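You operate a simulated robot arm through the tools that you are given. There is no shell and no other tool.

The job below is to be done with a simulated robot arm. You get a single attempt, and the scene is never put back.

## Task
Unlock the French window and open both leaves wide.
Fine: leave the shutters latched and the stay hooks down.

It is judged by the outcome, as a careful person would: the job done as asked, and still so three seconds after it is handed in. It fails if anything else is knocked over, pushed out of place, dropped, spilled or broken.

## Robot
A 7-joint arm with a two-finger parallel gripper, fixed in place. Base frame: the origin is on the floor under the middle of its stand, x ahead of it, y to its left, z up. Units: cm, rad, N and s.
With the tool pointing down near the work surface it reaches from about 10 to 86 cm from the base axis. Its first joint turns from -2.007 to 2.007 rad. Payload 3.91 kg.
The TCP is the grasp point between the finger pads, 3 cm short of the fingertips. In the tool frame z runs along the fingers and y along their closing line. Largest opening 11 cm; finger width 2, thickness 1; the body of the gripper, 4.8 by 11.2 cm, starts 5.5 cm behind the TCP.
Orientation is that of the tool frame in the base frame, as a unit quaternion [x, y, z, w]. With the fingers straight down and closing along the base's y, the tool's x points along the base's -x, its y along +y and its z along -z.

## Interface
- The arm moves only by the tool move_arm. Its arguments are lists of equal length, an entry for each row: "offset": the shift along the base's x, y, z in units of 30 mm (1.0 is 30 mm), a list of three; "dr": the turn, a rotation vector about the base's x, y, z in units of 4 degrees (1.0 is 4 degrees), a list of three. In form: {"offset": [[tx, ty, tz], ...], "dr": [[wx, wy, wz], ...]}. A call has 1 to 20 rows; each row shifts and turns the commanded pose from where the row before left it. "hand" is the opening in per cent of the stroke, from 0 (shut) to 100 (fully open), set as the call begins (left out, the last holds). A call with a number of a shift or a turn outside -1 to 1 is refused whole. Each row takes 0.2 s and may step no farther than 5 cm and 0.15 rad from the row before; otherwise, or with a gripper value out of range, the whole call is refused. A pose out of reach is approached as far as the arm can. The call stops where the force on the tool passes 40 N (or 10 N more than at its start, if that is more) or the arm is blocked; 0.2 s more then pass. The fingers move at their own pace (about 15.3 cm/s each) and stop on an object; they squeeze with about 23 N. The grip force told is the motor's: it shows also when the fingers shut on nothing. Time passes only in rows, and 0.2 s behind the last, so rows that do not move let the fingers close. It gives the time, the measured TCP pose, the force on the tool (base axes), the opening and the grip force at its end, in the units of the frame above (readings bear some noise), with the torque about the TCP (base axes, N m) and any sound that the robot's microphone picked up.
- Cameras (640 x 400 px; columns grow to the right, rows downward): "scene" is fixed at [5.05, -64.92, 168.14]; the picture's right is [0.62, -0.78, 0.00], its down [-0.33, -0.26, -0.91] and it looks along [0.71, 0.56, -0.42] (base axes); focal length 288 px, centre (320, 200). "wrist" rides on the gripper at [7.2, 1.7, -10.3] in the tool frame; the picture's right is [-0.23, 0.97, 0.00], its down [-0.76, -0.18, -0.62] and it looks along [-0.61, -0.14, 0.78] (tool axes); focal length 222 px, centre (320, 200). There is no depth. A picture from a camera that has moved, and an enlarged one, comes with that camera's place and axes in the base frame and with its lens.
- get_image(camera): a new picture of that camera. It takes no simulated time.
- move_column(by): slides the trunk up (or, below 0, down) by that many cm; the arm rides with it, the base frame stays. It gives what a move gives, with no picture.
- close_up(camera, box): a new picture of the part [left, top, right, bottom] of that camera's present view, enlarged. It takes no simulated time.
- job_done(): hands the job in; it is judged then, once.

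Places have to be worked out from the pictures, the camera data and where the tool is seen. Open the gripper and draw the arm clear of the work before you hand the job in, unless the task says otherwise.

The tools are called after "Emit:" as name(argument=value, ...) on one line, values as JSON. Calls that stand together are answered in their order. move_arm: Moves the arm, as the interface text tells. Its arguments: {"type":"object","properties":{"offset":{"type":"array"},"dr":{"type":"array"},"hand":{"type":"number"}},"required":["offset","dr"]} The other tools are called the same way: move_column (by) moves the trunk up or down; get_image (camera) takes a picture; close_up (camera, box) takes an enlarged picture of a part of a camera's view; job_done () hands the job in.

At the start:

```text
t: 0.0
tool_pos: [47.55, 7.36, 158.18]
ee_rot: [0.0, 1.0, 0.0, 0.0]
wrist_force: [-0.1, -0.8, 1.0]
moment: [0.02, -0.01, 0.0]
width: 10.99
finger_force: 0.0
trunk travel left (down, up): [-90.0, 9.0]
```

scene: 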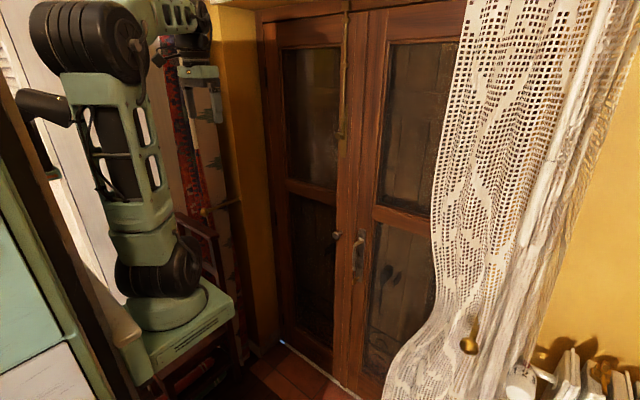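
wrist: 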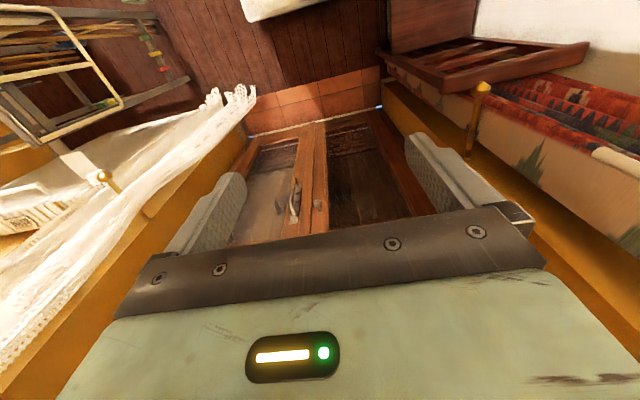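

I'll start by looking closely at the window, its lock and the handle in both cameras.

Emit:
close_up(camera="scene", box=[260, 180, 460, 305])

Emit:
close_up(camera="scene", box=[240, 0, 480, 150])

Emit:
close_up(camera="scene", box=[240, 250, 480, 400])

Emit:
close_up(camera="wrist", box=[220, 90, 420, 215])

```text
3.20 times, centred on (360, 242) of scene
camera zoom: at [5.05, -64.92, 168.14], right [0.62, -0.78, 0.0], down [-0.33, -0.26, -0.91], along [0.71, 0.56, -0.42], focal length 923 px, centre (192, 64)
```

zoom: 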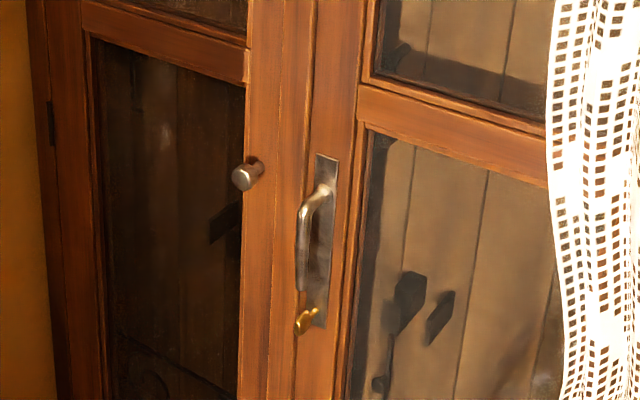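

```text
2.67 times, centred on (360, 75) of scene
camera zoom: at [5.05, -64.92, 168.14], right [0.62, -0.78, 0.0], down [-0.33, -0.26, -0.91], along [0.71, 0.56, -0.42], focal length 769 px, centre (213, 533)
```

zoom: 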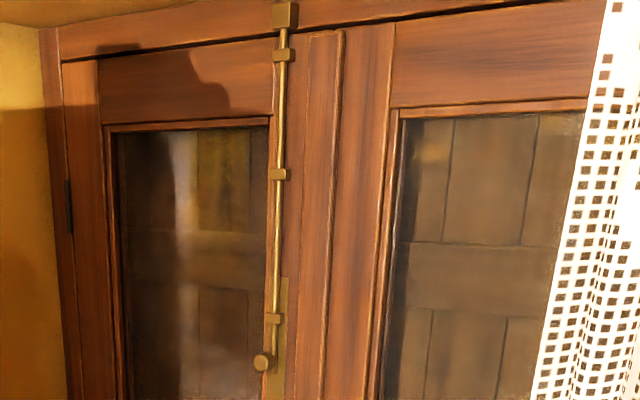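

```text
2.67 times, centred on (360, 325) of scene
camera zoom: at [5.05, -64.92, 168.14], right [0.62, -0.78, 0.0], down [-0.33, -0.26, -0.91], along [0.71, 0.56, -0.42], focal length 769 px, centre (213, -133)
```

zoom: 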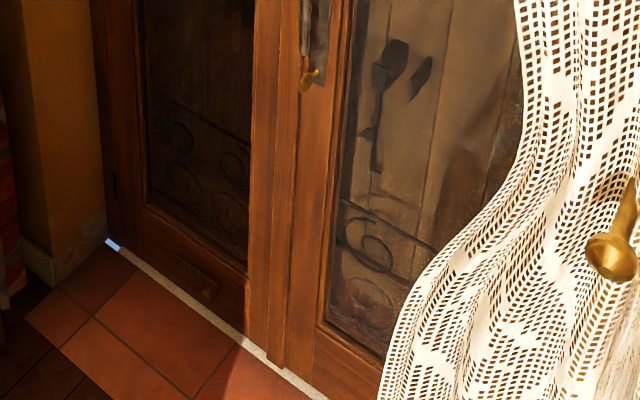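

```text
3.20 times, centred on (320, 152) of wrist
camera zoom: at [40.35, 9.05, 168.47], right [0.23, 0.97, 0.0], down [0.76, -0.18, 0.62], along [0.61, -0.14, -0.78], focal length 711 px, centre (320, 352)
```

zoom: 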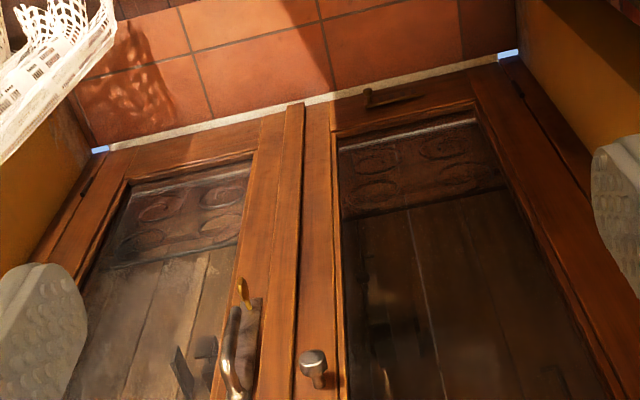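

The door plane comes out at about x≈96. The right leaf's handle and brass turn are near y≈-14.5, z≈82–95, the left leaf's knob is at about (93.5,-4,102), and its surface bolt knob is near z≈145. I'll pitch the tool up by 44° so the wrist camera looks horizontally at the door.

Emit:
move_arm(offset=[[0, 0, 0], [0, 0, 0], [0, 0, 0], [0, 0, 0], [0, 0, 0], [0, 0, 0], [0, 0, 0], [0, 0, 0], [0, 0, 0], [0, 0, 0], [0, 0, 0]], dr=[[0, -1, 0], [0, -1, 0], [0, -1, 0], [0, -1, 0], [0, -1, 0], [0, -1, 0], [0, -1, 0], [0, -1, 0], [0, -1, 0], [0, -1, 0], [0, -1, 0]])

```text
t: 2.4
tool_pos: [50.44, 9.8, 155.48]
ee_rot: [-0.001, 0.927, 0.0, 0.375]
wrist_force: [-0.3, 0.0, -0.4]
moment: [0.01, 0.01, 0.01]
width: 11.0
finger_force: 0.2
out of reach, approached as far as the arm can: row 8, 9, 10, 11
trunk travel left (down, up): [-90.0, 9.0]
```

The arm hit a limit in this high, close pose. I'll check both cameras before continuing.

Emit:
get_image(camera="wrist")

Emit:
get_image(camera="scene")

```text
taken
camera wrist: at [38.12, 11.47, 157.84], right [0.16, 0.97, 0.16], down [0.11, -0.18, 0.98], along [0.98, -0.14, -0.14], focal length 222 px, centre (320, 200)
```

wrist: 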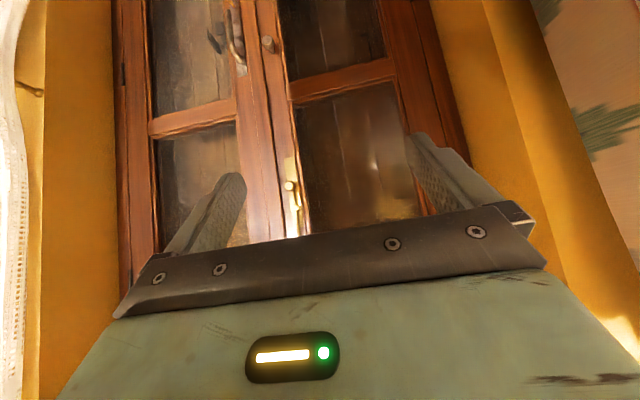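

```text
taken
```

scene: 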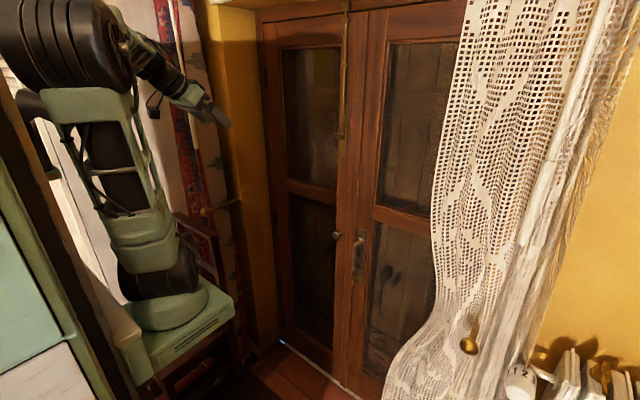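

The door sits in a niche about 18 cm deep, with its leaves opening inward. I'll zoom the wrist view onto the bolt and the handle.

Emit:
close_up(camera="wrist", box=[180, 0, 320, 88])

Emit:
close_up(camera="wrist", box=[220, 130, 380, 230])

```text
4.55 times, centred on (250, 44) of wrist
camera zoom: at [38.12, 11.47, 157.84], right [0.16, 0.97, 0.16], down [0.11, -0.18, 0.98], along [0.98, -0.14, -0.14], focal length 1010 px, centre (638, 909)
```

zoom: 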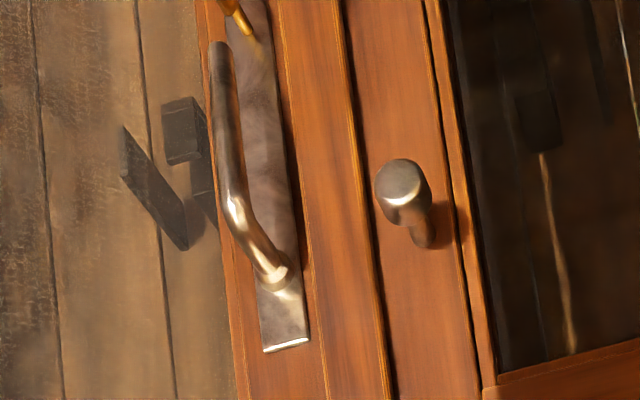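

```text
4.00 times, centred on (300, 180) of wrist
camera zoom: at [38.12, 11.47, 157.84], right [0.16, 0.97, 0.16], down [0.11, -0.18, 0.98], along [0.98, -0.14, -0.14], focal length 888 px, centre (400, 280)
```

zoom: 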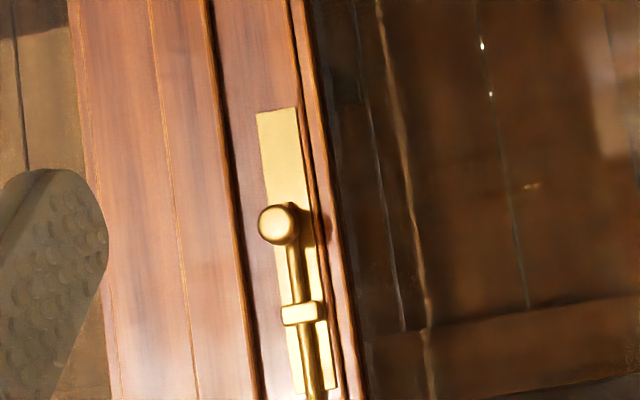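

The right leaf has a lever handle hanging down from its rose with a brass key or turn below it, and the left leaf has a pull knob and a top bolt with a knob. I'll lower the trunk to bring the arm to handle height.

Emit:
move_column(by=-60)

```text
refused: -60 is not a number from -40 to 40
```

A single column move is limited to 40 cm, so I'll go down in two steps, starting with 30 cm.

Emit:
move_column(by=-30)

Emit:
move_column(by=-30)

```text
t: 5.4
tool_pos: [50.54, 9.74, 125.48]
ee_rot: [-0.001, 0.927, -0.001, 0.375]
wrist_force: [0.3, 0.6, 0.2]
moment: [0.0, 0.01, -0.03]
width: 11.01
finger_force: 0.1
trunk travel left (down, up): [-60.0, 39.0]
```

```text
t: 8.4
tool_pos: [50.56, 9.83, 95.49]
ee_rot: [0.0, 0.927, -0.001, 0.374]
wrist_force: [0.1, -0.7, -0.3]
moment: [-0.02, 0.0, -0.01]
width: 11.02
finger_force: 0.0
trunk travel left (down, up): [-30.0, 69.0]
```

Emit:
get_image(camera="wrist")

Emit:
get_image(camera="scene")

```text
taken
camera wrist: at [38.12, 11.47, 97.85], right [0.16, 0.97, 0.16], down [0.12, -0.18, 0.98], along [0.98, -0.14, -0.14], focal length 222 px, centre (320, 200)
```

wrist: 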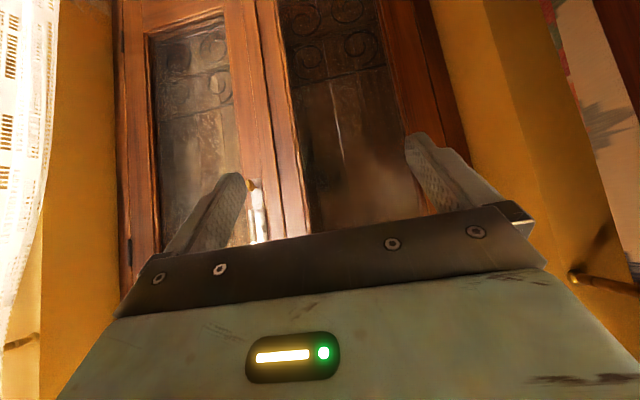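

```text
taken
```

scene: 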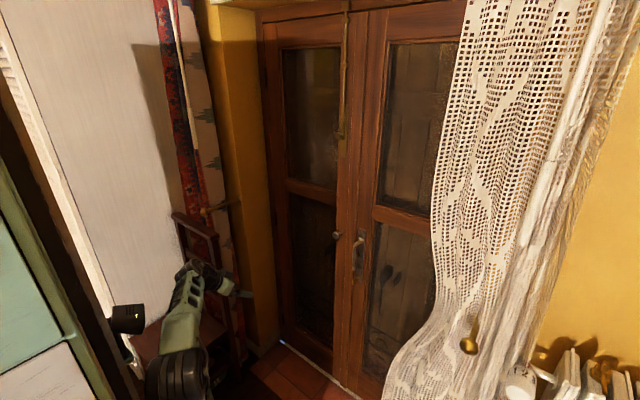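

Next I'll move forward and toward the handle while pitching the rest of the way to horizontal. I'm staying about 25 cm in front of the door.

Emit:
move_arm(offset=[[0.5, -0.6, 0], [0.5, -0.6, 0], [0.5, -0.6, 0], [0.5, -0.6, 0], [0.5, -0.6, 0], [0.5, -0.6, 0], [0.5, -0.6, 0], [0.5, -0.6, 0], [0, -0.6, 0], [0, -0.6, 0], [0, -0.6, 0]], dr=[[0, -1, 0], [0, -1, 0], [0, -1, 0], [0, -1, 0], [0, -1, 0], [0, -1, 0], [0, -1, 0], [0, -1, 0], [0, -1, 0], [0, -1, 0], [0, -1, 0]])

```text
t: 10.8
tool_pos: [65.68, -8.31, 92.0]
ee_rot: [0.0, 0.72, 0.0, 0.694]
wrist_force: [-0.7, -1.2, -0.3]
moment: [-0.01, -0.01, 0.04]
width: 11.01
finger_force: 0.2
out of reach, approached as far as the arm can: row 1, 2, 3
trunk travel left (down, up): [-30.0, 69.0]
```

Emit:
get_image(camera="wrist")

Emit:
get_image(camera="scene")

```text
taken
camera wrist: at [55.15, -6.65, 85.22], right [0.01, 0.97, 0.23], down [-0.6, -0.18, 0.78], along [0.8, -0.14, 0.58], focal length 222 px, centre (320, 200)
```

wrist: 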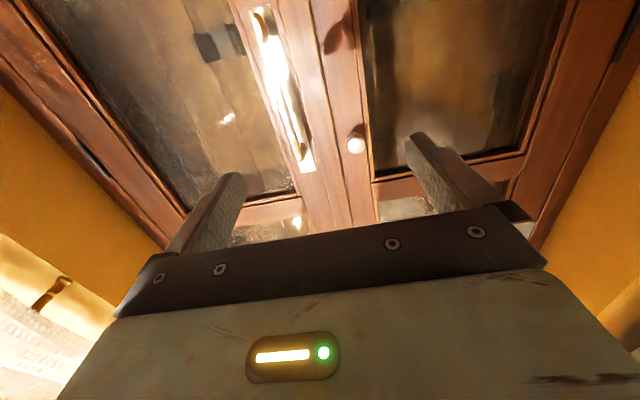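

```text
taken
```

scene: 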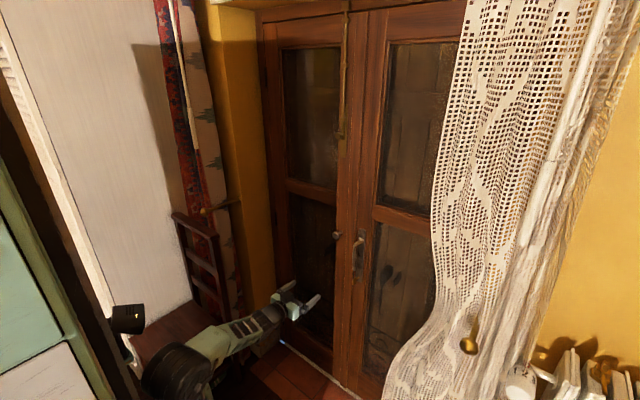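

The tool is now nearly horizontal. I'll zoom into the handle and brass turn.

Emit:
close_up(camera="wrist", box=[200, 0, 400, 125])

Emit:
close_up(camera="scene", box=[320, 220, 400, 290])

```text
3.20 times, centred on (300, 62) of wrist
camera zoom: at [55.15, -6.65, 85.22], right [0.01, 0.97, 0.23], down [-0.6, -0.18, 0.78], along [0.8, -0.14, 0.58], focal length 711 px, centre (384, 640)
```

zoom: 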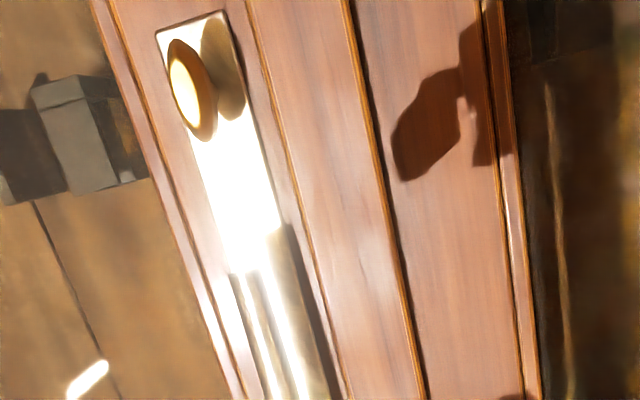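

```text
5.71 times, centred on (360, 255) of scene
camera zoom: at [5.05, -64.92, 168.14], right [0.62, -0.78, 0.0], down [-0.33, -0.26, -0.91], along [0.71, 0.56, -0.42], focal length 1647 px, centre (91, -114)
```

zoom: 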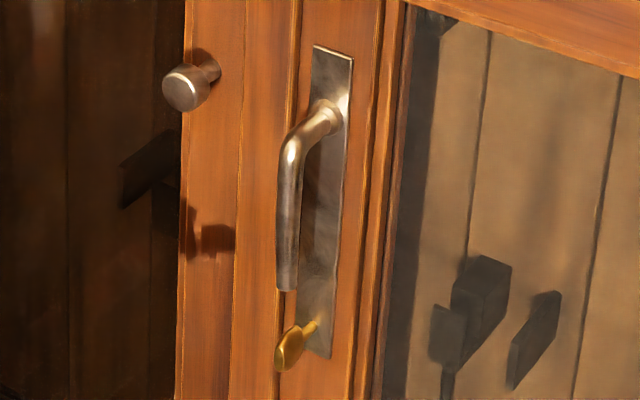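

The brass piece is a thumb-turn with an oval paddle on a stem, at about (92.4,-14.7,82.7), long axis vertical. The lever pivots at z≈101.5 and hangs to z≈89 at x≈91.6. I'll pre-position in front of the turn with a narrower opening and refine.

Emit:
move_arm(offset=[[0.8, -0.35, -0.52], [0.8, -0.35, -0.52], [0.8, -0.35, -0.52], [0.8, -0.35, -0.52], [0.8, -0.35, -0.52], [0.8, -0.35, -0.5]], dr=[[0, -0.5, 0], [0, 0, 0], [0, 0, 0], [0, 0, 0], [0, 0, 0], [0, 0, 0]], hand=45)

Emit:
get_image(camera="wrist")

Emit:
get_image(camera="scene")

```text
t: 12.2
tool_pos: [74.9, -9.98, 87.86]
ee_rot: [0.003, 0.709, -0.003, 0.706]
wrist_force: [-0.7, -0.4, 0.8]
moment: [0.02, -0.02, -0.02]
width: 4.96
finger_force: 0.0
out of reach, approached as far as the arm can: row 3, 4, 5, 6
trunk travel left (down, up): [-30.0, 69.0]
```

```text
taken
camera wrist: at [64.55, -8.24, 80.68], right [0.01, 0.97, 0.23], down [-0.62, -0.17, 0.76], along [0.78, -0.15, 0.6], focal length 222 px, centre (320, 200)
```

wrist: 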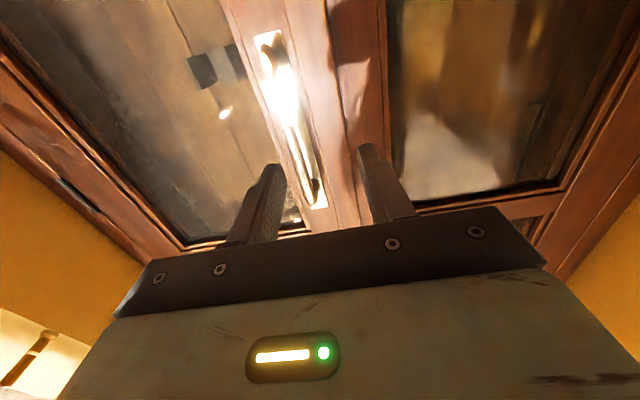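

```text
taken
```

scene: 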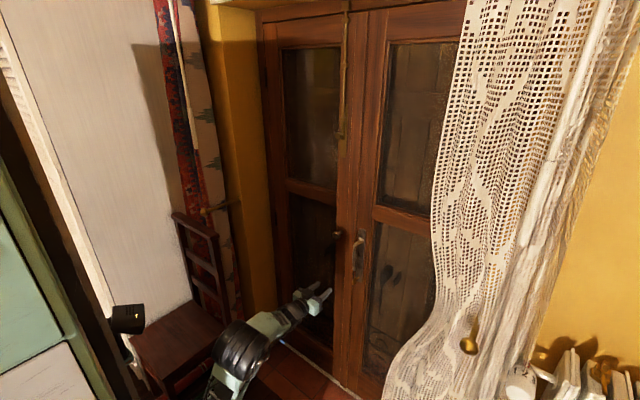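

The tool-forward pose hits a wrist limit because the shoulder is too high relative to the target. I'll lower the trunk the rest of the way, to within a few cm of its limit, and raise the TCP relative to it.

Emit:
move_column(by=-28)

```text
t: 15.0
tool_pos: [74.82, -10.06, 59.94]
ee_rot: [0.002, 0.709, -0.003, 0.706]
wrist_force: [-0.2, 0.1, -0.3]
moment: [0.01, 0.0, -0.02]
width: 4.97
finger_force: 0.0
trunk travel left (down, up): [-2.0, 97.0]
```

Now I'll bring the TCP up toward (80, -14.6, 82.7), still short of the lever.

Emit:
move_arm(offset=[[0, -0.2, 1], [0, -0.2, 1], [0, -0.2, 1], [0.2, -0.2, 1], [0.3, -0.2, 1], [0.3, -0.2, 1], [0.4, -0.2, 1], [0.4, -0.12, 0.5]], dr=[[0, 0, 0], [0, 0, 0], [0, 0, 0], [0, 0, 0], [0, 0, 0], [0, 0, 0], [0, 0, 0], [0, 0, 0]])

Emit:
get_image(camera="wrist")

Emit:
get_image(camera="scene")

```text
t: 16.8
tool_pos: [79.89, -14.48, 82.34]
ee_rot: [0.002, 0.708, -0.003, 0.706]
wrist_force: [0.3, 0.9, 0.2]
moment: [0.01, -0.01, 0.0]
width: 4.93
finger_force: 0.0
trunk travel left (down, up): [-2.0, 97.0]
```

```text
taken
camera wrist: at [69.52, -12.72, 75.13], right [0.01, 0.97, 0.23], down [-0.62, -0.17, 0.76], along [0.78, -0.15, 0.6], focal length 222 px, centre (320, 200)
```

wrist: 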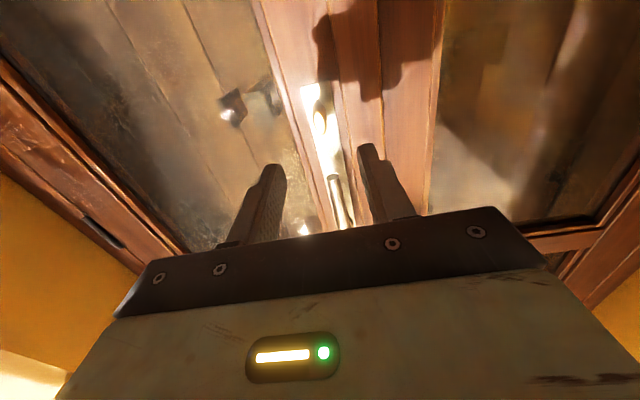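

```text
taken
```

scene: 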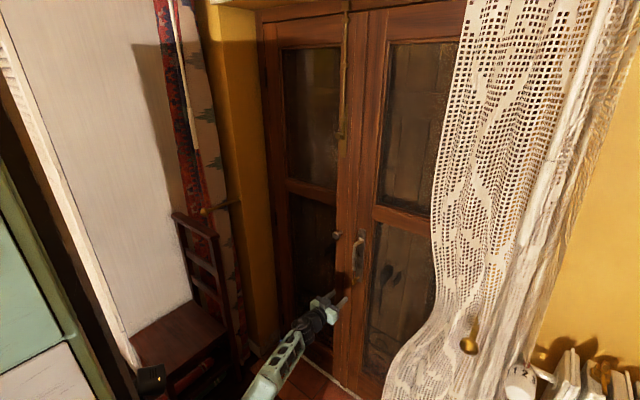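

The pose is reachable with the lower trunk. I'll zoom in to locate the thumb-turn precisely.

Emit:
close_up(camera="wrist", box=[250, 50, 410, 150])

Emit:
close_up(camera="wrist", box=[260, 140, 400, 230])

Emit:
close_up(camera="scene", box=[300, 220, 400, 320])

```text
4.00 times, centred on (330, 100) of wrist
camera zoom: at [69.52, -12.72, 75.13], right [0.01, 0.97, 0.23], down [-0.62, -0.17, 0.76], along [0.78, -0.15, 0.6], focal length 888 px, centre (280, 600)
```

zoom: 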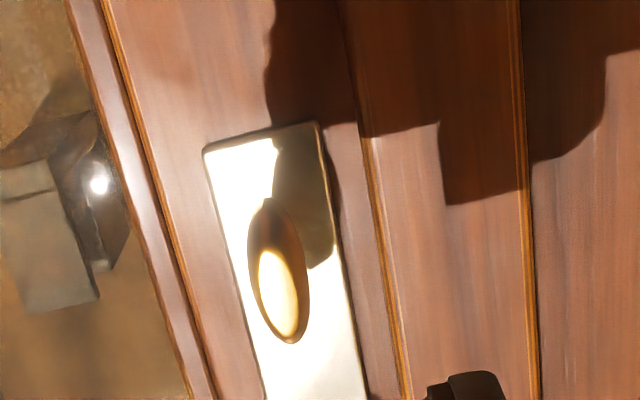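

```text
4.44 times, centred on (330, 185) of wrist
camera zoom: at [69.52, -12.72, 75.13], right [0.01, 0.97, 0.23], down [-0.62, -0.17, 0.76], along [0.78, -0.15, 0.6], focal length 987 px, centre (276, 267)
```

zoom: 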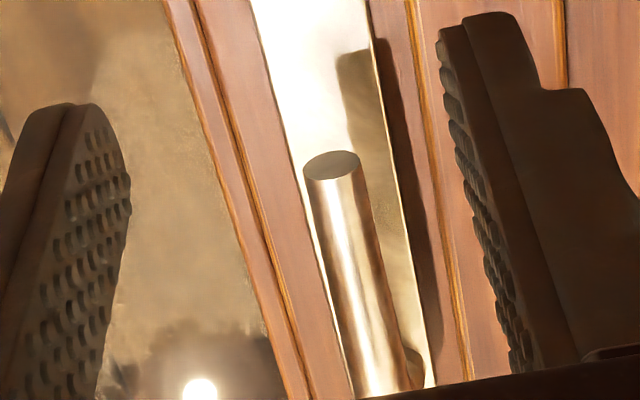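

```text
4.00 times, centred on (350, 270) of scene
camera zoom: at [5.05, -64.92, 168.14], right [0.62, -0.78, 0.0], down [-0.33, -0.26, -0.91], along [0.71, 0.56, -0.42], focal length 1153 px, centre (200, -80)
```

zoom: 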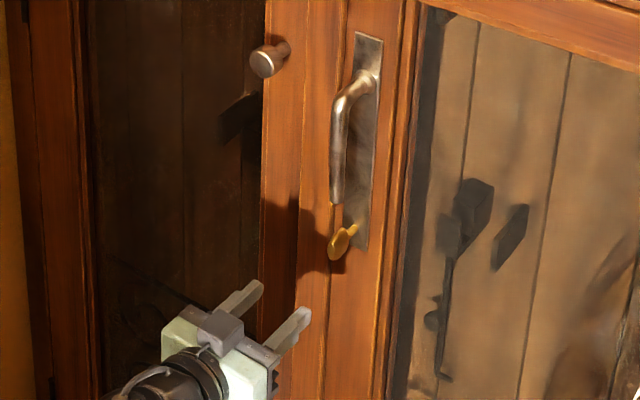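

The turn's paddle is centred at about (92.8,-14.8,82.4) and lies in the x–z plane, so closing along y will pinch its flat sides. I'll advance so it sits between the pads.

Emit:
move_arm(offset=[[0.8, -0.1, 0], [0.8, 0, 0], [0.8, 0, 0], [0.8, 0, 0], [0.6, 0, 0]], dr=[[0, 0, 0], [0, 0, 0], [0, 0, 0], [0, 0, 0], [0, 0, 0]])

Emit:
get_image(camera="wrist")

Emit:
close_up(camera="scene", box=[310, 220, 410, 320])

```text
t: 18.0
tool_pos: [84.13, -15.72, 82.06]
ee_rot: [0.002, 0.708, -0.003, 0.706]
wrist_force: [1.4, -0.4, -0.3]
moment: [-0.03, -0.03, 0.01]
width: 4.96
finger_force: 0.0
out of reach, approached as far as the arm can: row 2, 3, 4, 5
trunk travel left (down, up): [-2.0, 97.0]
```

```text
taken
camera wrist: at [73.71, -13.96, 74.89], right [0.01, 0.97, 0.23], down [-0.62, -0.17, 0.76], along [0.78, -0.15, 0.6], focal length 222 px, centre (320, 200)
```

wrist: 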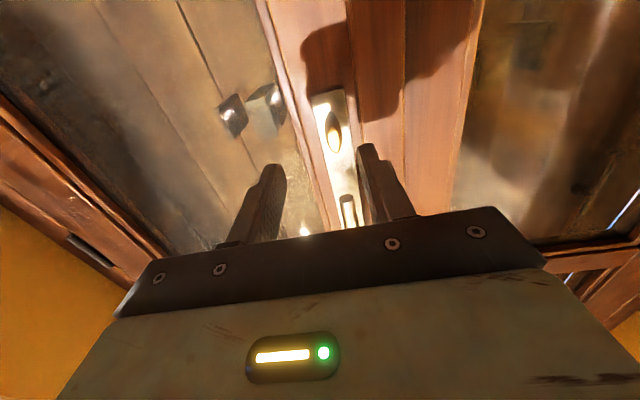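

```text
4.00 times, centred on (360, 270) of scene
camera zoom: at [5.05, -64.92, 168.14], right [0.62, -0.78, 0.0], down [-0.33, -0.26, -0.91], along [0.71, 0.56, -0.42], focal length 1153 px, centre (160, -80)
```

zoom: 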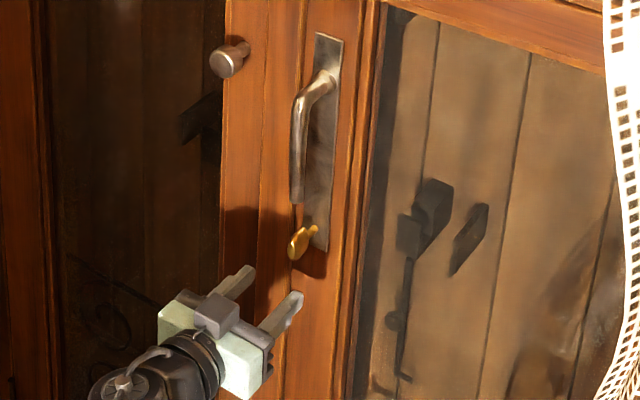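

The arm stopped at x≈84 and calls the rest out of reach. I'll look at the arm's configuration in the scene camera to understand which limit it is.

Emit:
close_up(camera="scene", box=[100, 270, 360, 400])

```text
2.46 times, centred on (230, 335) of scene
camera zoom: at [5.05, -64.92, 168.14], right [0.62, -0.78, 0.0], down [-0.33, -0.26, -0.91], along [0.71, 0.56, -0.42], focal length 710 px, centre (542, -132)
```

zoom: 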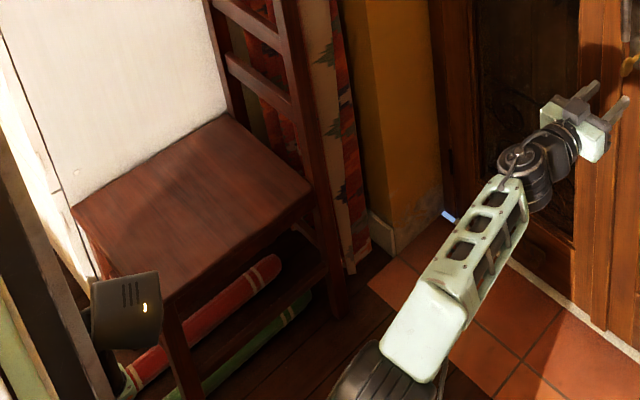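

The shoulder sits low (z≈36) and the arm is nearly straight, so this is an extension limit. Raising the trunk about 14 cm should give reach to x≈97 at this height, so I'll back off, raise it and compensate down.

Emit:
move_arm(offset=[[-0.8, 0.15, 0], [-0.8, 0.15, 0]], dr=[[0, 0, 0], [0, 0, 0]])

Emit:
move_column(by=14)

Emit:
move_arm(offset=[[0, 0, -0.8], [0, 0, -0.8], [0, 0, -0.8], [0, 0, -0.8], [0, 0, -0.8], [0, 0, -0.6]], dr=[[0, 0, 0], [0, 0, 0], [0, 0, 0], [0, 0, 0], [0, 0, 0], [0, 0, 0]])

```text
t: 18.6
tool_pos: [79.1, -14.85, 82.08]
ee_rot: [0.003, 0.708, -0.003, 0.706]
wrist_force: [-0.1, 0.2, -0.2]
moment: [0.01, 0.01, -0.01]
width: 4.93
finger_force: 0.0
trunk travel left (down, up): [-2.0, 97.0]
```

```text
t: 20.3
tool_pos: [79.12, -14.8, 96.27]
ee_rot: [0.003, 0.708, -0.003, 0.706]
wrist_force: [0.6, -0.5, -0.4]
moment: [0.01, -0.02, 0.02]
width: 4.97
finger_force: 0.0
trunk travel left (down, up): [-16.0, 83.0]
```

```text
t: 21.7
tool_pos: [79.1, -14.74, 82.43]
ee_rot: [0.003, 0.709, -0.004, 0.705]
wrist_force: [-1.2, 0.5, -0.4]
moment: [0.01, 0.01, 0.03]
width: 4.95
finger_force: 0.0
trunk travel left (down, up): [-16.0, 83.0]
```

The pose held exactly after the trunk change. I'll advance toward the turn to x≈91.3.

Emit:
move_arm(offset=[[0.8, 0, 0], [0.8, 0, 0], [0.8, 0, 0], [0.8, 0, 0], [0.85, 0, 0]], dr=[[0, 0, 0], [0, 0, 0], [0, 0, 0], [0, 0, 0], [0, 0, 0]])

Emit:
get_image(camera="wrist")

Emit:
close_up(camera="scene", box=[310, 220, 410, 320])

```text
t: 22.9
tool_pos: [82.68, -16.24, 85.06]
ee_rot: [0.005, 0.71, -0.005, 0.704]
wrist_force: [-0.8, 0.2, 0.6]
moment: [0.0, -0.01, -0.01]
width: 4.96
finger_force: 0.0
out of reach, approached as far as the arm can: row 2, 3, 4, 5
trunk travel left (down, up): [-16.0, 83.0]
```

```text
taken
camera wrist: at [72.37, -14.42, 77.85], right [0.02, 0.97, 0.23], down [-0.62, -0.17, 0.77], along [0.78, -0.15, 0.6], focal length 222 px, centre (320, 200)
```

wrist: 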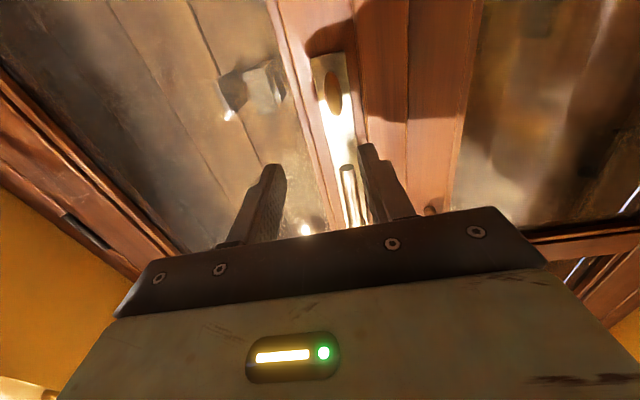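

```text
4.00 times, centred on (360, 270) of scene
camera zoom: at [5.05, -64.92, 168.14], right [0.62, -0.78, 0.0], down [-0.33, -0.26, -0.91], along [0.71, 0.56, -0.42], focal length 1153 px, centre (160, -80)
```

zoom: 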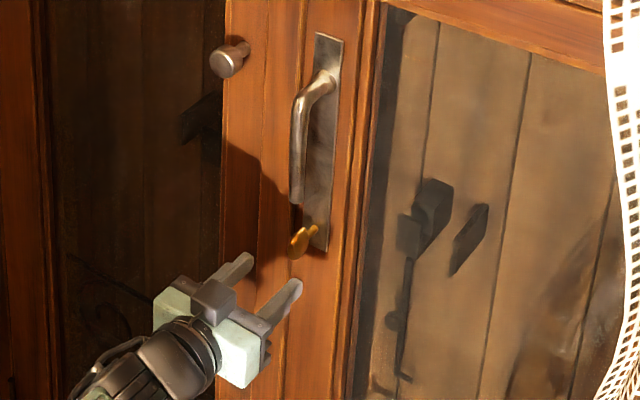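

The limit drifted the tool upward this time, which points to a joint limit. I'll look at the arm's shape again.

Emit:
close_up(camera="scene", box=[100, 240, 380, 400])

```text
2.29 times, centred on (240, 320) of scene
camera zoom: at [5.05, -64.92, 168.14], right [0.62, -0.78, 0.0], down [-0.33, -0.26, -0.91], along [0.71, 0.56, -0.42], focal length 659 px, centre (503, -74)
```

zoom: 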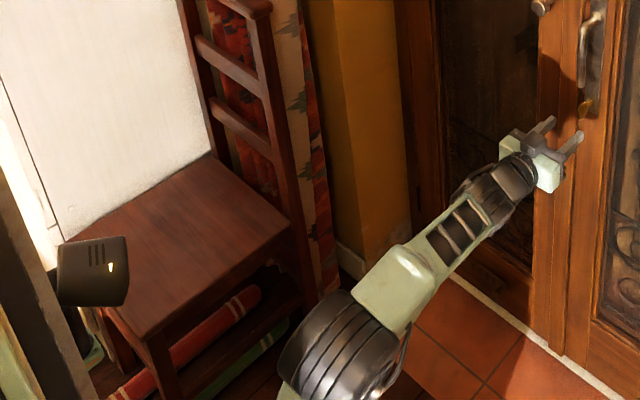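

To understand the joint limit I'll raise the trunk with the arm held in this exact shape, so the whole arm is visible in the scene camera. The fingertips are about 5 cm clear of the hardware.

Emit:
move_arm(offset=[[-0.5, 0, 0]], dr=[[0, 0, 0]])

Emit:
move_column(by=40)

Emit:
get_image(camera="scene")

Emit:
move_column(by=25)

Emit:
get_image(camera="scene")

```text
t: 23.3
tool_pos: [81.23, -16.25, 85.16]
ee_rot: [0.003, 0.709, -0.003, 0.705]
wrist_force: [0.1, 0.4, 0.0]
moment: [-0.01, 0.0, 0.01]
width: 4.94
finger_force: 0.0
trunk travel left (down, up): [-16.0, 83.0]
```

```text
t: 27.1
tool_pos: [81.27, -16.23, 125.06]
ee_rot: [0.005, 0.71, -0.005, 0.704]
wrist_force: [0.3, 0.7, -0.2]
moment: [0.02, 0.0, -0.01]
width: 4.97
finger_force: 0.0
trunk travel left (down, up): [-56.0, 43.0]
```

```text
taken
```

scene: 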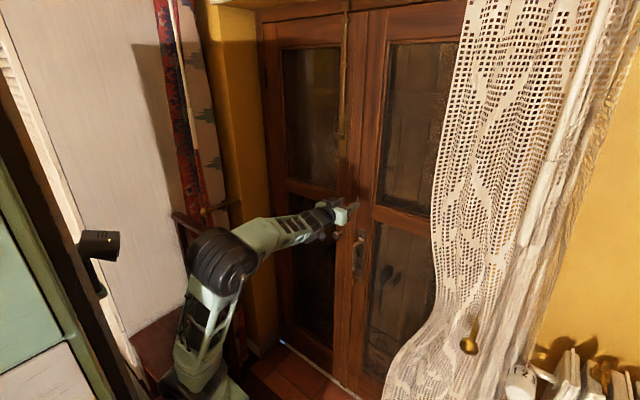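

```text
t: 29.7
tool_pos: [81.24, -16.37, 150.03]
ee_rot: [0.004, 0.71, -0.005, 0.705]
wrist_force: [-0.1, -0.5, -0.5]
moment: [0.0, 0.0, -0.01]
width: 4.96
finger_force: 0.0
trunk travel left (down, up): [-81.0, 18.0]
```

```text
taken
```

scene: 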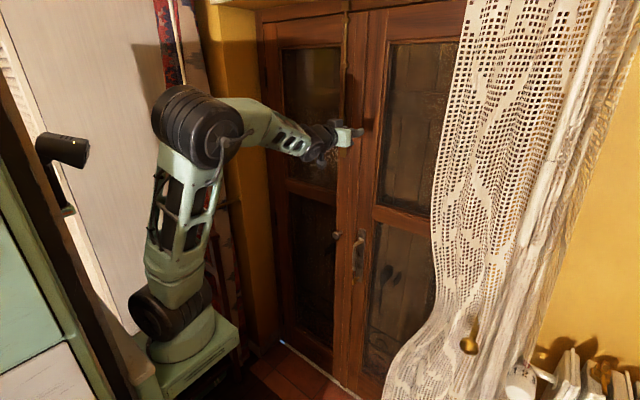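

Upper arm ≈49 cm, forearm ≈29 cm, with the shoulder near (24,0) and about 36 cm below the TCP. I'll test in free space how far the arm reaches with the tool pitched down about 40°, staying short of the door.

Emit:
move_arm(offset=[[-0.5, 0, 0], [-0.5, 0, 0], [-0.5, 0, 0], [-0.5, 0, 0], [0, 0, 0], [0, 0, 0], [0, 0, 0], [0, 0, 0], [0, 0, 0], [0, 0, 0]], dr=[[0, 1, 0], [0, 1, 0], [0, 1, 0], [0, 1, 0], [0, 1, 0], [0, 1, 0], [0, 1, 0], [0, 1, 0], [0, 1, 0], [0, 1, 0]])

Emit:
move_arm(offset=[[0.5, 0, 0], [0.5, 0, 0], [0.5, 0, 0], [0.5, 0, 0], [0.5, 0, 0], [0.5, 0, 0], [0.5, 0, 0], [0.5, 0, 0], [0.5, 0, 0], [0.5, 0, 0]], dr=[[0, 0, 0], [0, 0, 0], [0, 0, 0], [0, 0, 0], [0, 0, 0], [0, 0, 0], [0, 0, 0], [0, 0, 0], [0, 0, 0], [0, 0, 0]])

Emit:
get_image(camera="scene")

```text
t: 31.9
tool_pos: [75.28, -15.06, 151.44]
ee_rot: [-0.016, 0.866, 0.002, 0.5]
wrist_force: [0.7, -0.2, 0.0]
moment: [-0.02, 0.06, 0.01]
width: 4.94
finger_force: 0.0
out of reach, approached as far as the arm can: row 4, 5, 6, 7, 8, 9
trunk travel left (down, up): [-81.0, 18.0]
```

```text
t: 34.1
tool_pos: [90.28, -15.09, 151.42]
ee_rot: [-0.017, 0.866, 0.003, 0.499]
wrist_force: [-0.1, -0.5, 0.1]
moment: [-0.02, 0.0, 0.03]
width: 4.95
finger_force: 0.0
out of reach, approached as far as the arm can: row 2
trunk travel left (down, up): [-81.0, 18.0]
```

```text
taken
```

scene: 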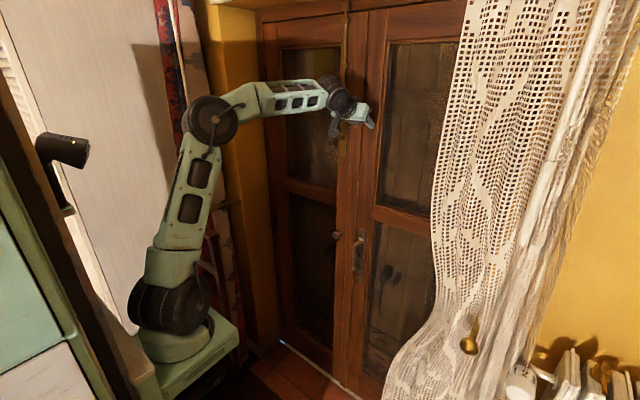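

In this configuration the arm is well placed: elbow over the arm plane, tool 30° below horizontal, and it reaches x=90 at bolt height. I'll do the left leaf's top bolt now, so I back off and line up in front of its knob, estimated at (93.5,-3.8,144.7).

Emit:
move_arm(offset=[[-0.9, 0, 0], [-0.9, 0.3, 0], [-0.9, 0.8, -0.3], [0, 0.9, -0.5], [0, 0.9, -0.5], [0, 0.85, -0.5]], dr=[[0, 0, 0], [0, 0, 0], [0, 0, 0], [0, 0, 0], [0, 0, 0], [0, 0, 0]])

Emit:
get_image(camera="wrist")

Emit:
get_image(camera="scene")

```text
t: 35.5
tool_pos: [82.17, -3.82, 146.27]
ee_rot: [-0.016, 0.866, 0.002, 0.5]
wrist_force: [0.1, -0.4, 0.5]
moment: [0.03, -0.04, 0.01]
width: 4.93
finger_force: 0.0
trunk travel left (down, up): [-81.0, 18.0]
```

```text
taken
camera wrist: at [69.59, -2.57, 145.14], right [0.08, 0.98, 0.18], down [-0.15, -0.17, 0.97], along [0.98, -0.11, 0.14], focal length 222 px, centre (320, 200)
```

wrist: 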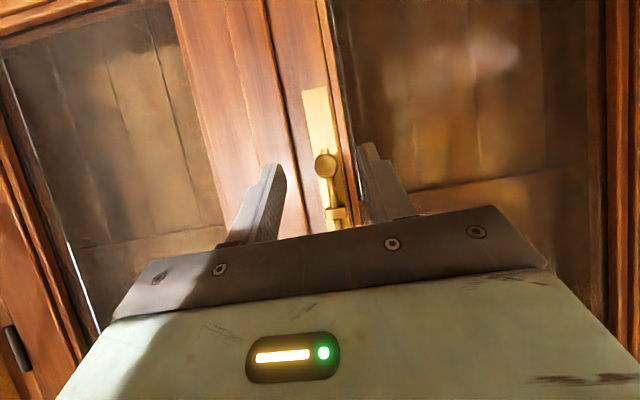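

```text
taken
```

scene: 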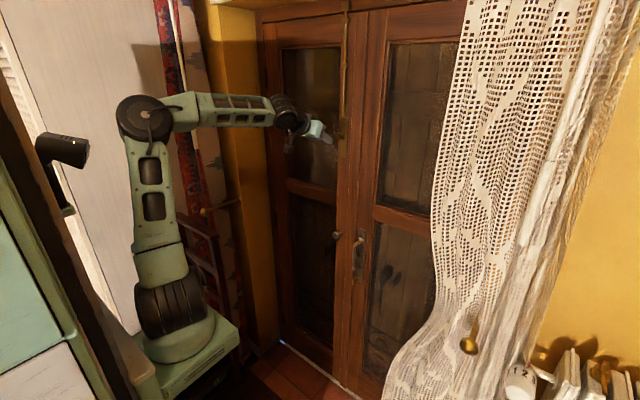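

The knob checks out at (93.5,-3.9,144.8). I'll advance so it sits between the fingers, then close on it.

Emit:
move_arm(offset=[[0.85, 0, -0.1], [0.85, 0, -0.1], [0.85, 0, -0.1], [0.8, 0, -0.05]], dr=[[0, 0, 0], [0, 0, 0], [0, 0, 0], [0, 0, 0]])

Emit:
get_image(camera="wrist")

Emit:
close_up(camera="scene", box=[280, 80, 400, 170])

```text
t: 36.5
tool_pos: [92.33, -3.68, 145.13]
ee_rot: [-0.016, 0.866, 0.002, 0.5]
wrist_force: [-0.3, 0.0, -0.7]
moment: [0.02, 0.0, 0.0]
width: 4.93
finger_force: 0.0
trunk travel left (down, up): [-81.0, 18.0]
```

```text
taken
camera wrist: at [79.68, -2.49, 143.97], right [0.08, 0.98, 0.18], down [-0.15, -0.17, 0.97], along [0.98, -0.11, 0.14], focal length 222 px, centre (320, 200)
```

wrist: 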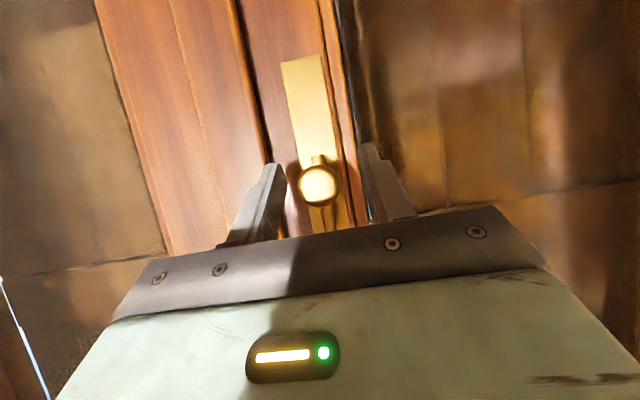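

```text
4.44 times, centred on (340, 125) of scene
camera zoom: at [5.05, -64.92, 168.14], right [0.62, -0.78, 0.0], down [-0.33, -0.26, -0.91], along [0.71, 0.56, -0.42], focal length 1281 px, centre (231, 533)
```

zoom: 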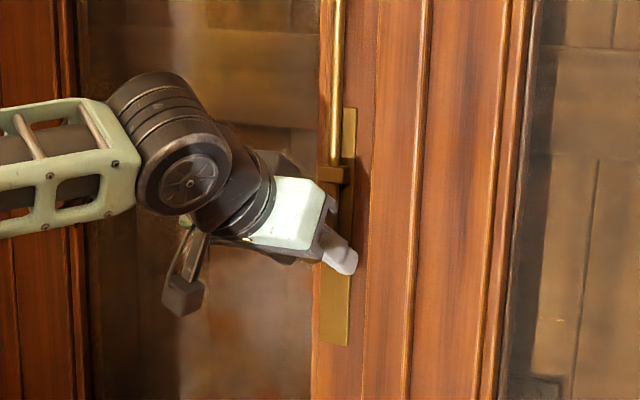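

The knob is centred between the fingers, so I'll close on it.

Emit:
move_arm(offset=[[0, 0, 0], [0, 0, 0], [0, 0, 0]], dr=[[0, 0, 0], [0, 0, 0], [0, 0, 0]], hand=0)

Emit:
get_image(camera="wrist")

```text
t: 37.3
tool_pos: [92.29, -4.03, 145.04]
ee_rot: [-0.016, 0.866, 0.001, 0.5]
wrist_force: [0.7, -8.2, 0.5]
moment: [-0.04, -0.08, -0.17]
width: 2.48
finger_force: 44.7
trunk travel left (down, up): [-81.0, 18.0]
```

```text
taken
camera wrist: at [79.7, -2.65, 143.94], right [0.08, 0.98, 0.18], down [-0.15, -0.17, 0.97], along [0.98, -0.11, 0.14], focal length 222 px, centre (320, 200)
```

wrist: 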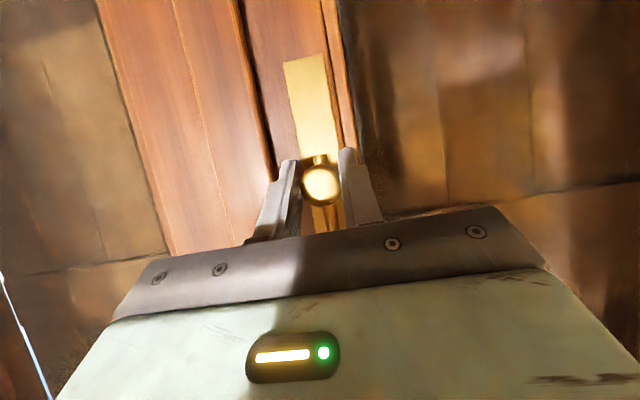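

I have the bolt knob (2.5 cm across). Now I'll pull it straight down in small steps.

Emit:
move_arm(offset=[[0, -0.08, -0.25], [0, 0, -0.25], [0, 0, -0.25], [0, 0, -0.25]], dr=[[0, 0, 0], [0, 0, 0], [0, 0, 0], [0, 0, 0]])

Emit:
close_up(camera="scene", box=[280, 0, 440, 160])

```text
t: 38.3
tool_pos: [92.24, -3.93, 142.59]
ee_rot: [-0.017, 0.864, 0.003, 0.503]
wrist_force: [2.5, -0.2, 24.2]
moment: [-0.03, 0.27, 0.09]
width: 2.46
finger_force: 44.5
trunk travel left (down, up): [-81.0, 18.0]
```

```text
2.50 times, centred on (360, 80) of scene
camera zoom: at [5.05, -64.92, 168.14], right [0.62, -0.78, 0.0], down [-0.33, -0.26, -0.91], along [0.71, 0.56, -0.42], focal length 721 px, centre (220, 500)
```

zoom: 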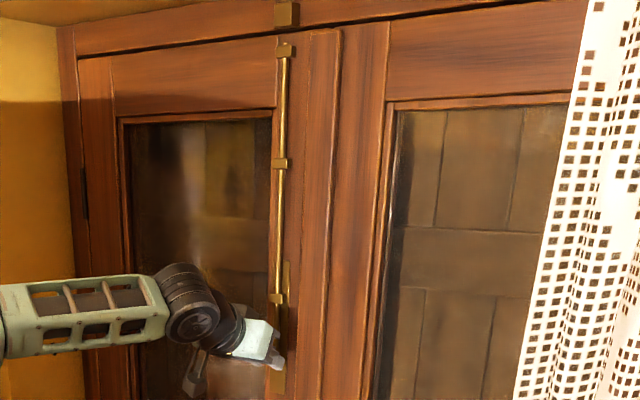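

The rod has dropped out of the keeper at the top of the frame. I'll try a little more to find the end of travel.

Emit:
move_arm(offset=[[0, 0, -0.2], [0, 0, -0.2]], dr=[[0, 0, 0], [0, 0, 0]])

Emit:
close_up(camera="scene", box=[310, 0, 380, 44])

```text
t: 38.9
tool_pos: [92.27, -3.78, 140.6]
ee_rot: [-0.018, 0.867, 0.003, 0.498]
wrist_force: [0.8, -0.1, 0.8]
moment: [0.03, 0.0, 0.0]
width: 0.0
finger_force: 38.0
trunk travel left (down, up): [-81.0, 18.0]
```

```text
9.09 times, centred on (345, 22) of scene
camera zoom: at [5.05, -64.92, 168.14], right [0.62, -0.78, 0.0], down [-0.33, -0.26, -0.91], along [0.71, 0.56, -0.42], focal length 2621 px, centre (93, 1818)
```

zoom: 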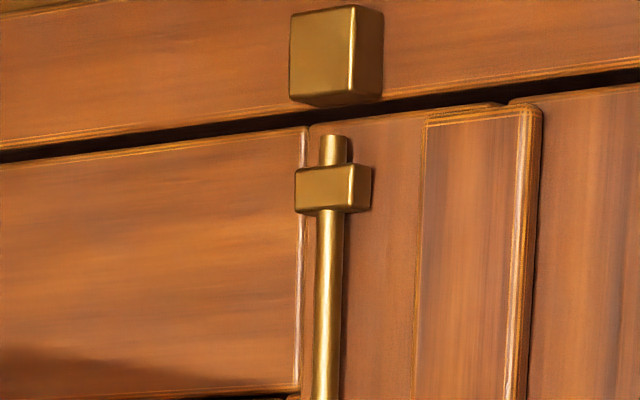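

The fingers slid off the knob at the end of its travel. The bolt stayed down, with its tip well clear of the keeper. Next I'll retreat, lower the trunk toward the thumb-turn, and keep this arm configuration.

Emit:
move_arm(offset=[[-0.9, 0, 0], [-0.9, 0, 0], [-0.9, 0, 0], [-0.9, 0, 0], [-0.6, -0.5, 0.3], [-0.3, -0.8, 0.5], [0, -0.8, 0.5], [0, -0.8, 0.5], [0, -0.75, 0.5]], dr=[[0, 0, 0], [0, 0, 0], [0, 0, 0], [0, 0, 0], [0, -0.6, 0], [0, -0.6, 0], [0, -0.6, 0], [0, -0.7, 0], [0, 0, 0]], hand=0)

Emit:
move_column(by=-40)

Emit:
move_column(by=-29)

Emit:
get_image(camera="wrist")

Emit:
get_image(camera="scene")

```text
t: 40.9
tool_pos: [78.66, -14.82, 147.61]
ee_rot: [-0.018, 0.819, 0.001, 0.573]
wrist_force: [-0.4, 0.4, 0.0]
moment: [-0.01, 0.0, -0.03]
width: 0.01
finger_force: 37.3
trunk travel left (down, up): [-81.0, 18.0]
```

```text
t: 44.7
tool_pos: [78.63, -15.0, 107.63]
ee_rot: [-0.018, 0.819, 0.002, 0.573]
wrist_force: [-0.6, -0.8, -0.4]
moment: [-0.01, -0.04, 0.07]
width: 0.0
finger_force: 37.7
trunk travel left (down, up): [-41.0, 58.0]
```

```text
t: 47.7
tool_pos: [78.61, -14.84, 78.54]
ee_rot: [-0.017, 0.819, 0.001, 0.573]
wrist_force: [-0.5, 0.3, 0.7]
moment: [-0.01, 0.02, -0.01]
width: 0.02
finger_force: 37.8
trunk travel left (down, up): [-12.0, 87.0]
```

```text
taken
camera wrist: at [66.44, -13.63, 75.34], right [0.05, 0.98, 0.2], down [-0.32, -0.17, 0.93], along [0.95, -0.11, 0.3], focal length 222 px, centre (320, 200)
```

wrist: 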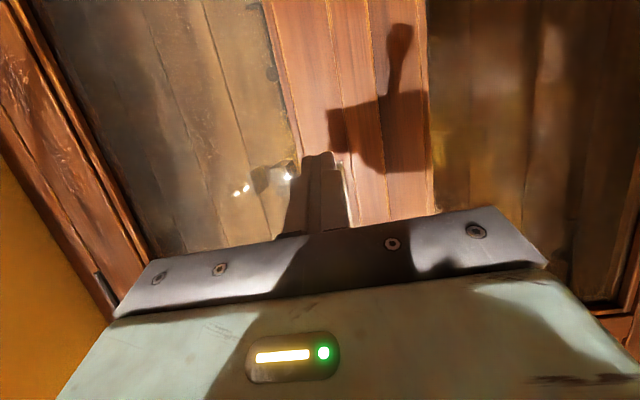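

```text
taken
```

scene: 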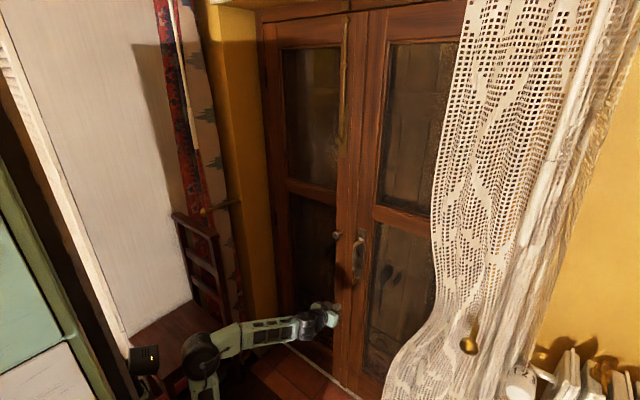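

Good: the tool is now 20° below horizontal in the stable configuration. I'll open the fingers and rise to the turn's height for a close look.

Emit:
move_arm(offset=[[0, 0, 0.65], [0.5, 0, 0.65], [0.5, 0, 0]], dr=[[0, 0, 0], [0, 0, 0], [0, 0, 0]], hand=45)

Emit:
close_up(camera="wrist", box=[220, 80, 420, 205])

Emit:
close_up(camera="scene", box=[310, 220, 410, 320])

```text
t: 48.5
tool_pos: [81.65, -14.89, 82.51]
ee_rot: [-0.016, 0.819, 0.001, 0.573]
wrist_force: [0.0, 0.3, -0.2]
moment: [0.0, -0.01, -0.01]
width: 4.96
finger_force: 0.0
trunk travel left (down, up): [-12.0, 87.0]
```

```text
3.20 times, centred on (320, 142) of wrist
camera zoom: at [69.39, -13.68, 79.14], right [0.05, 0.98, 0.2], down [-0.32, -0.17, 0.93], along [0.95, -0.11, 0.3], focal length 711 px, centre (320, 384)
```

zoom: 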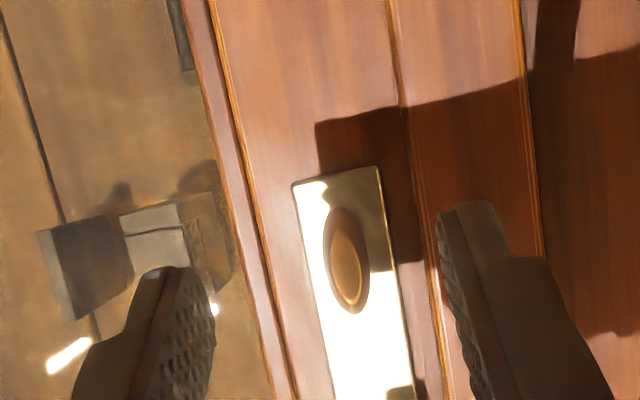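

```text
4.00 times, centred on (360, 270) of scene
camera zoom: at [5.05, -64.92, 168.14], right [0.62, -0.78, 0.0], down [-0.33, -0.26, -0.91], along [0.71, 0.56, -0.42], focal length 1153 px, centre (160, -80)
```

zoom: 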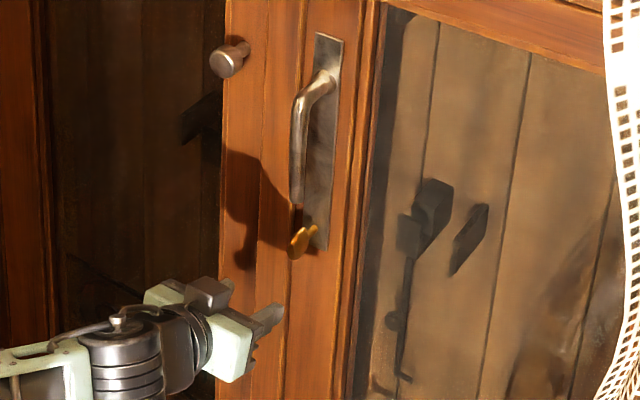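

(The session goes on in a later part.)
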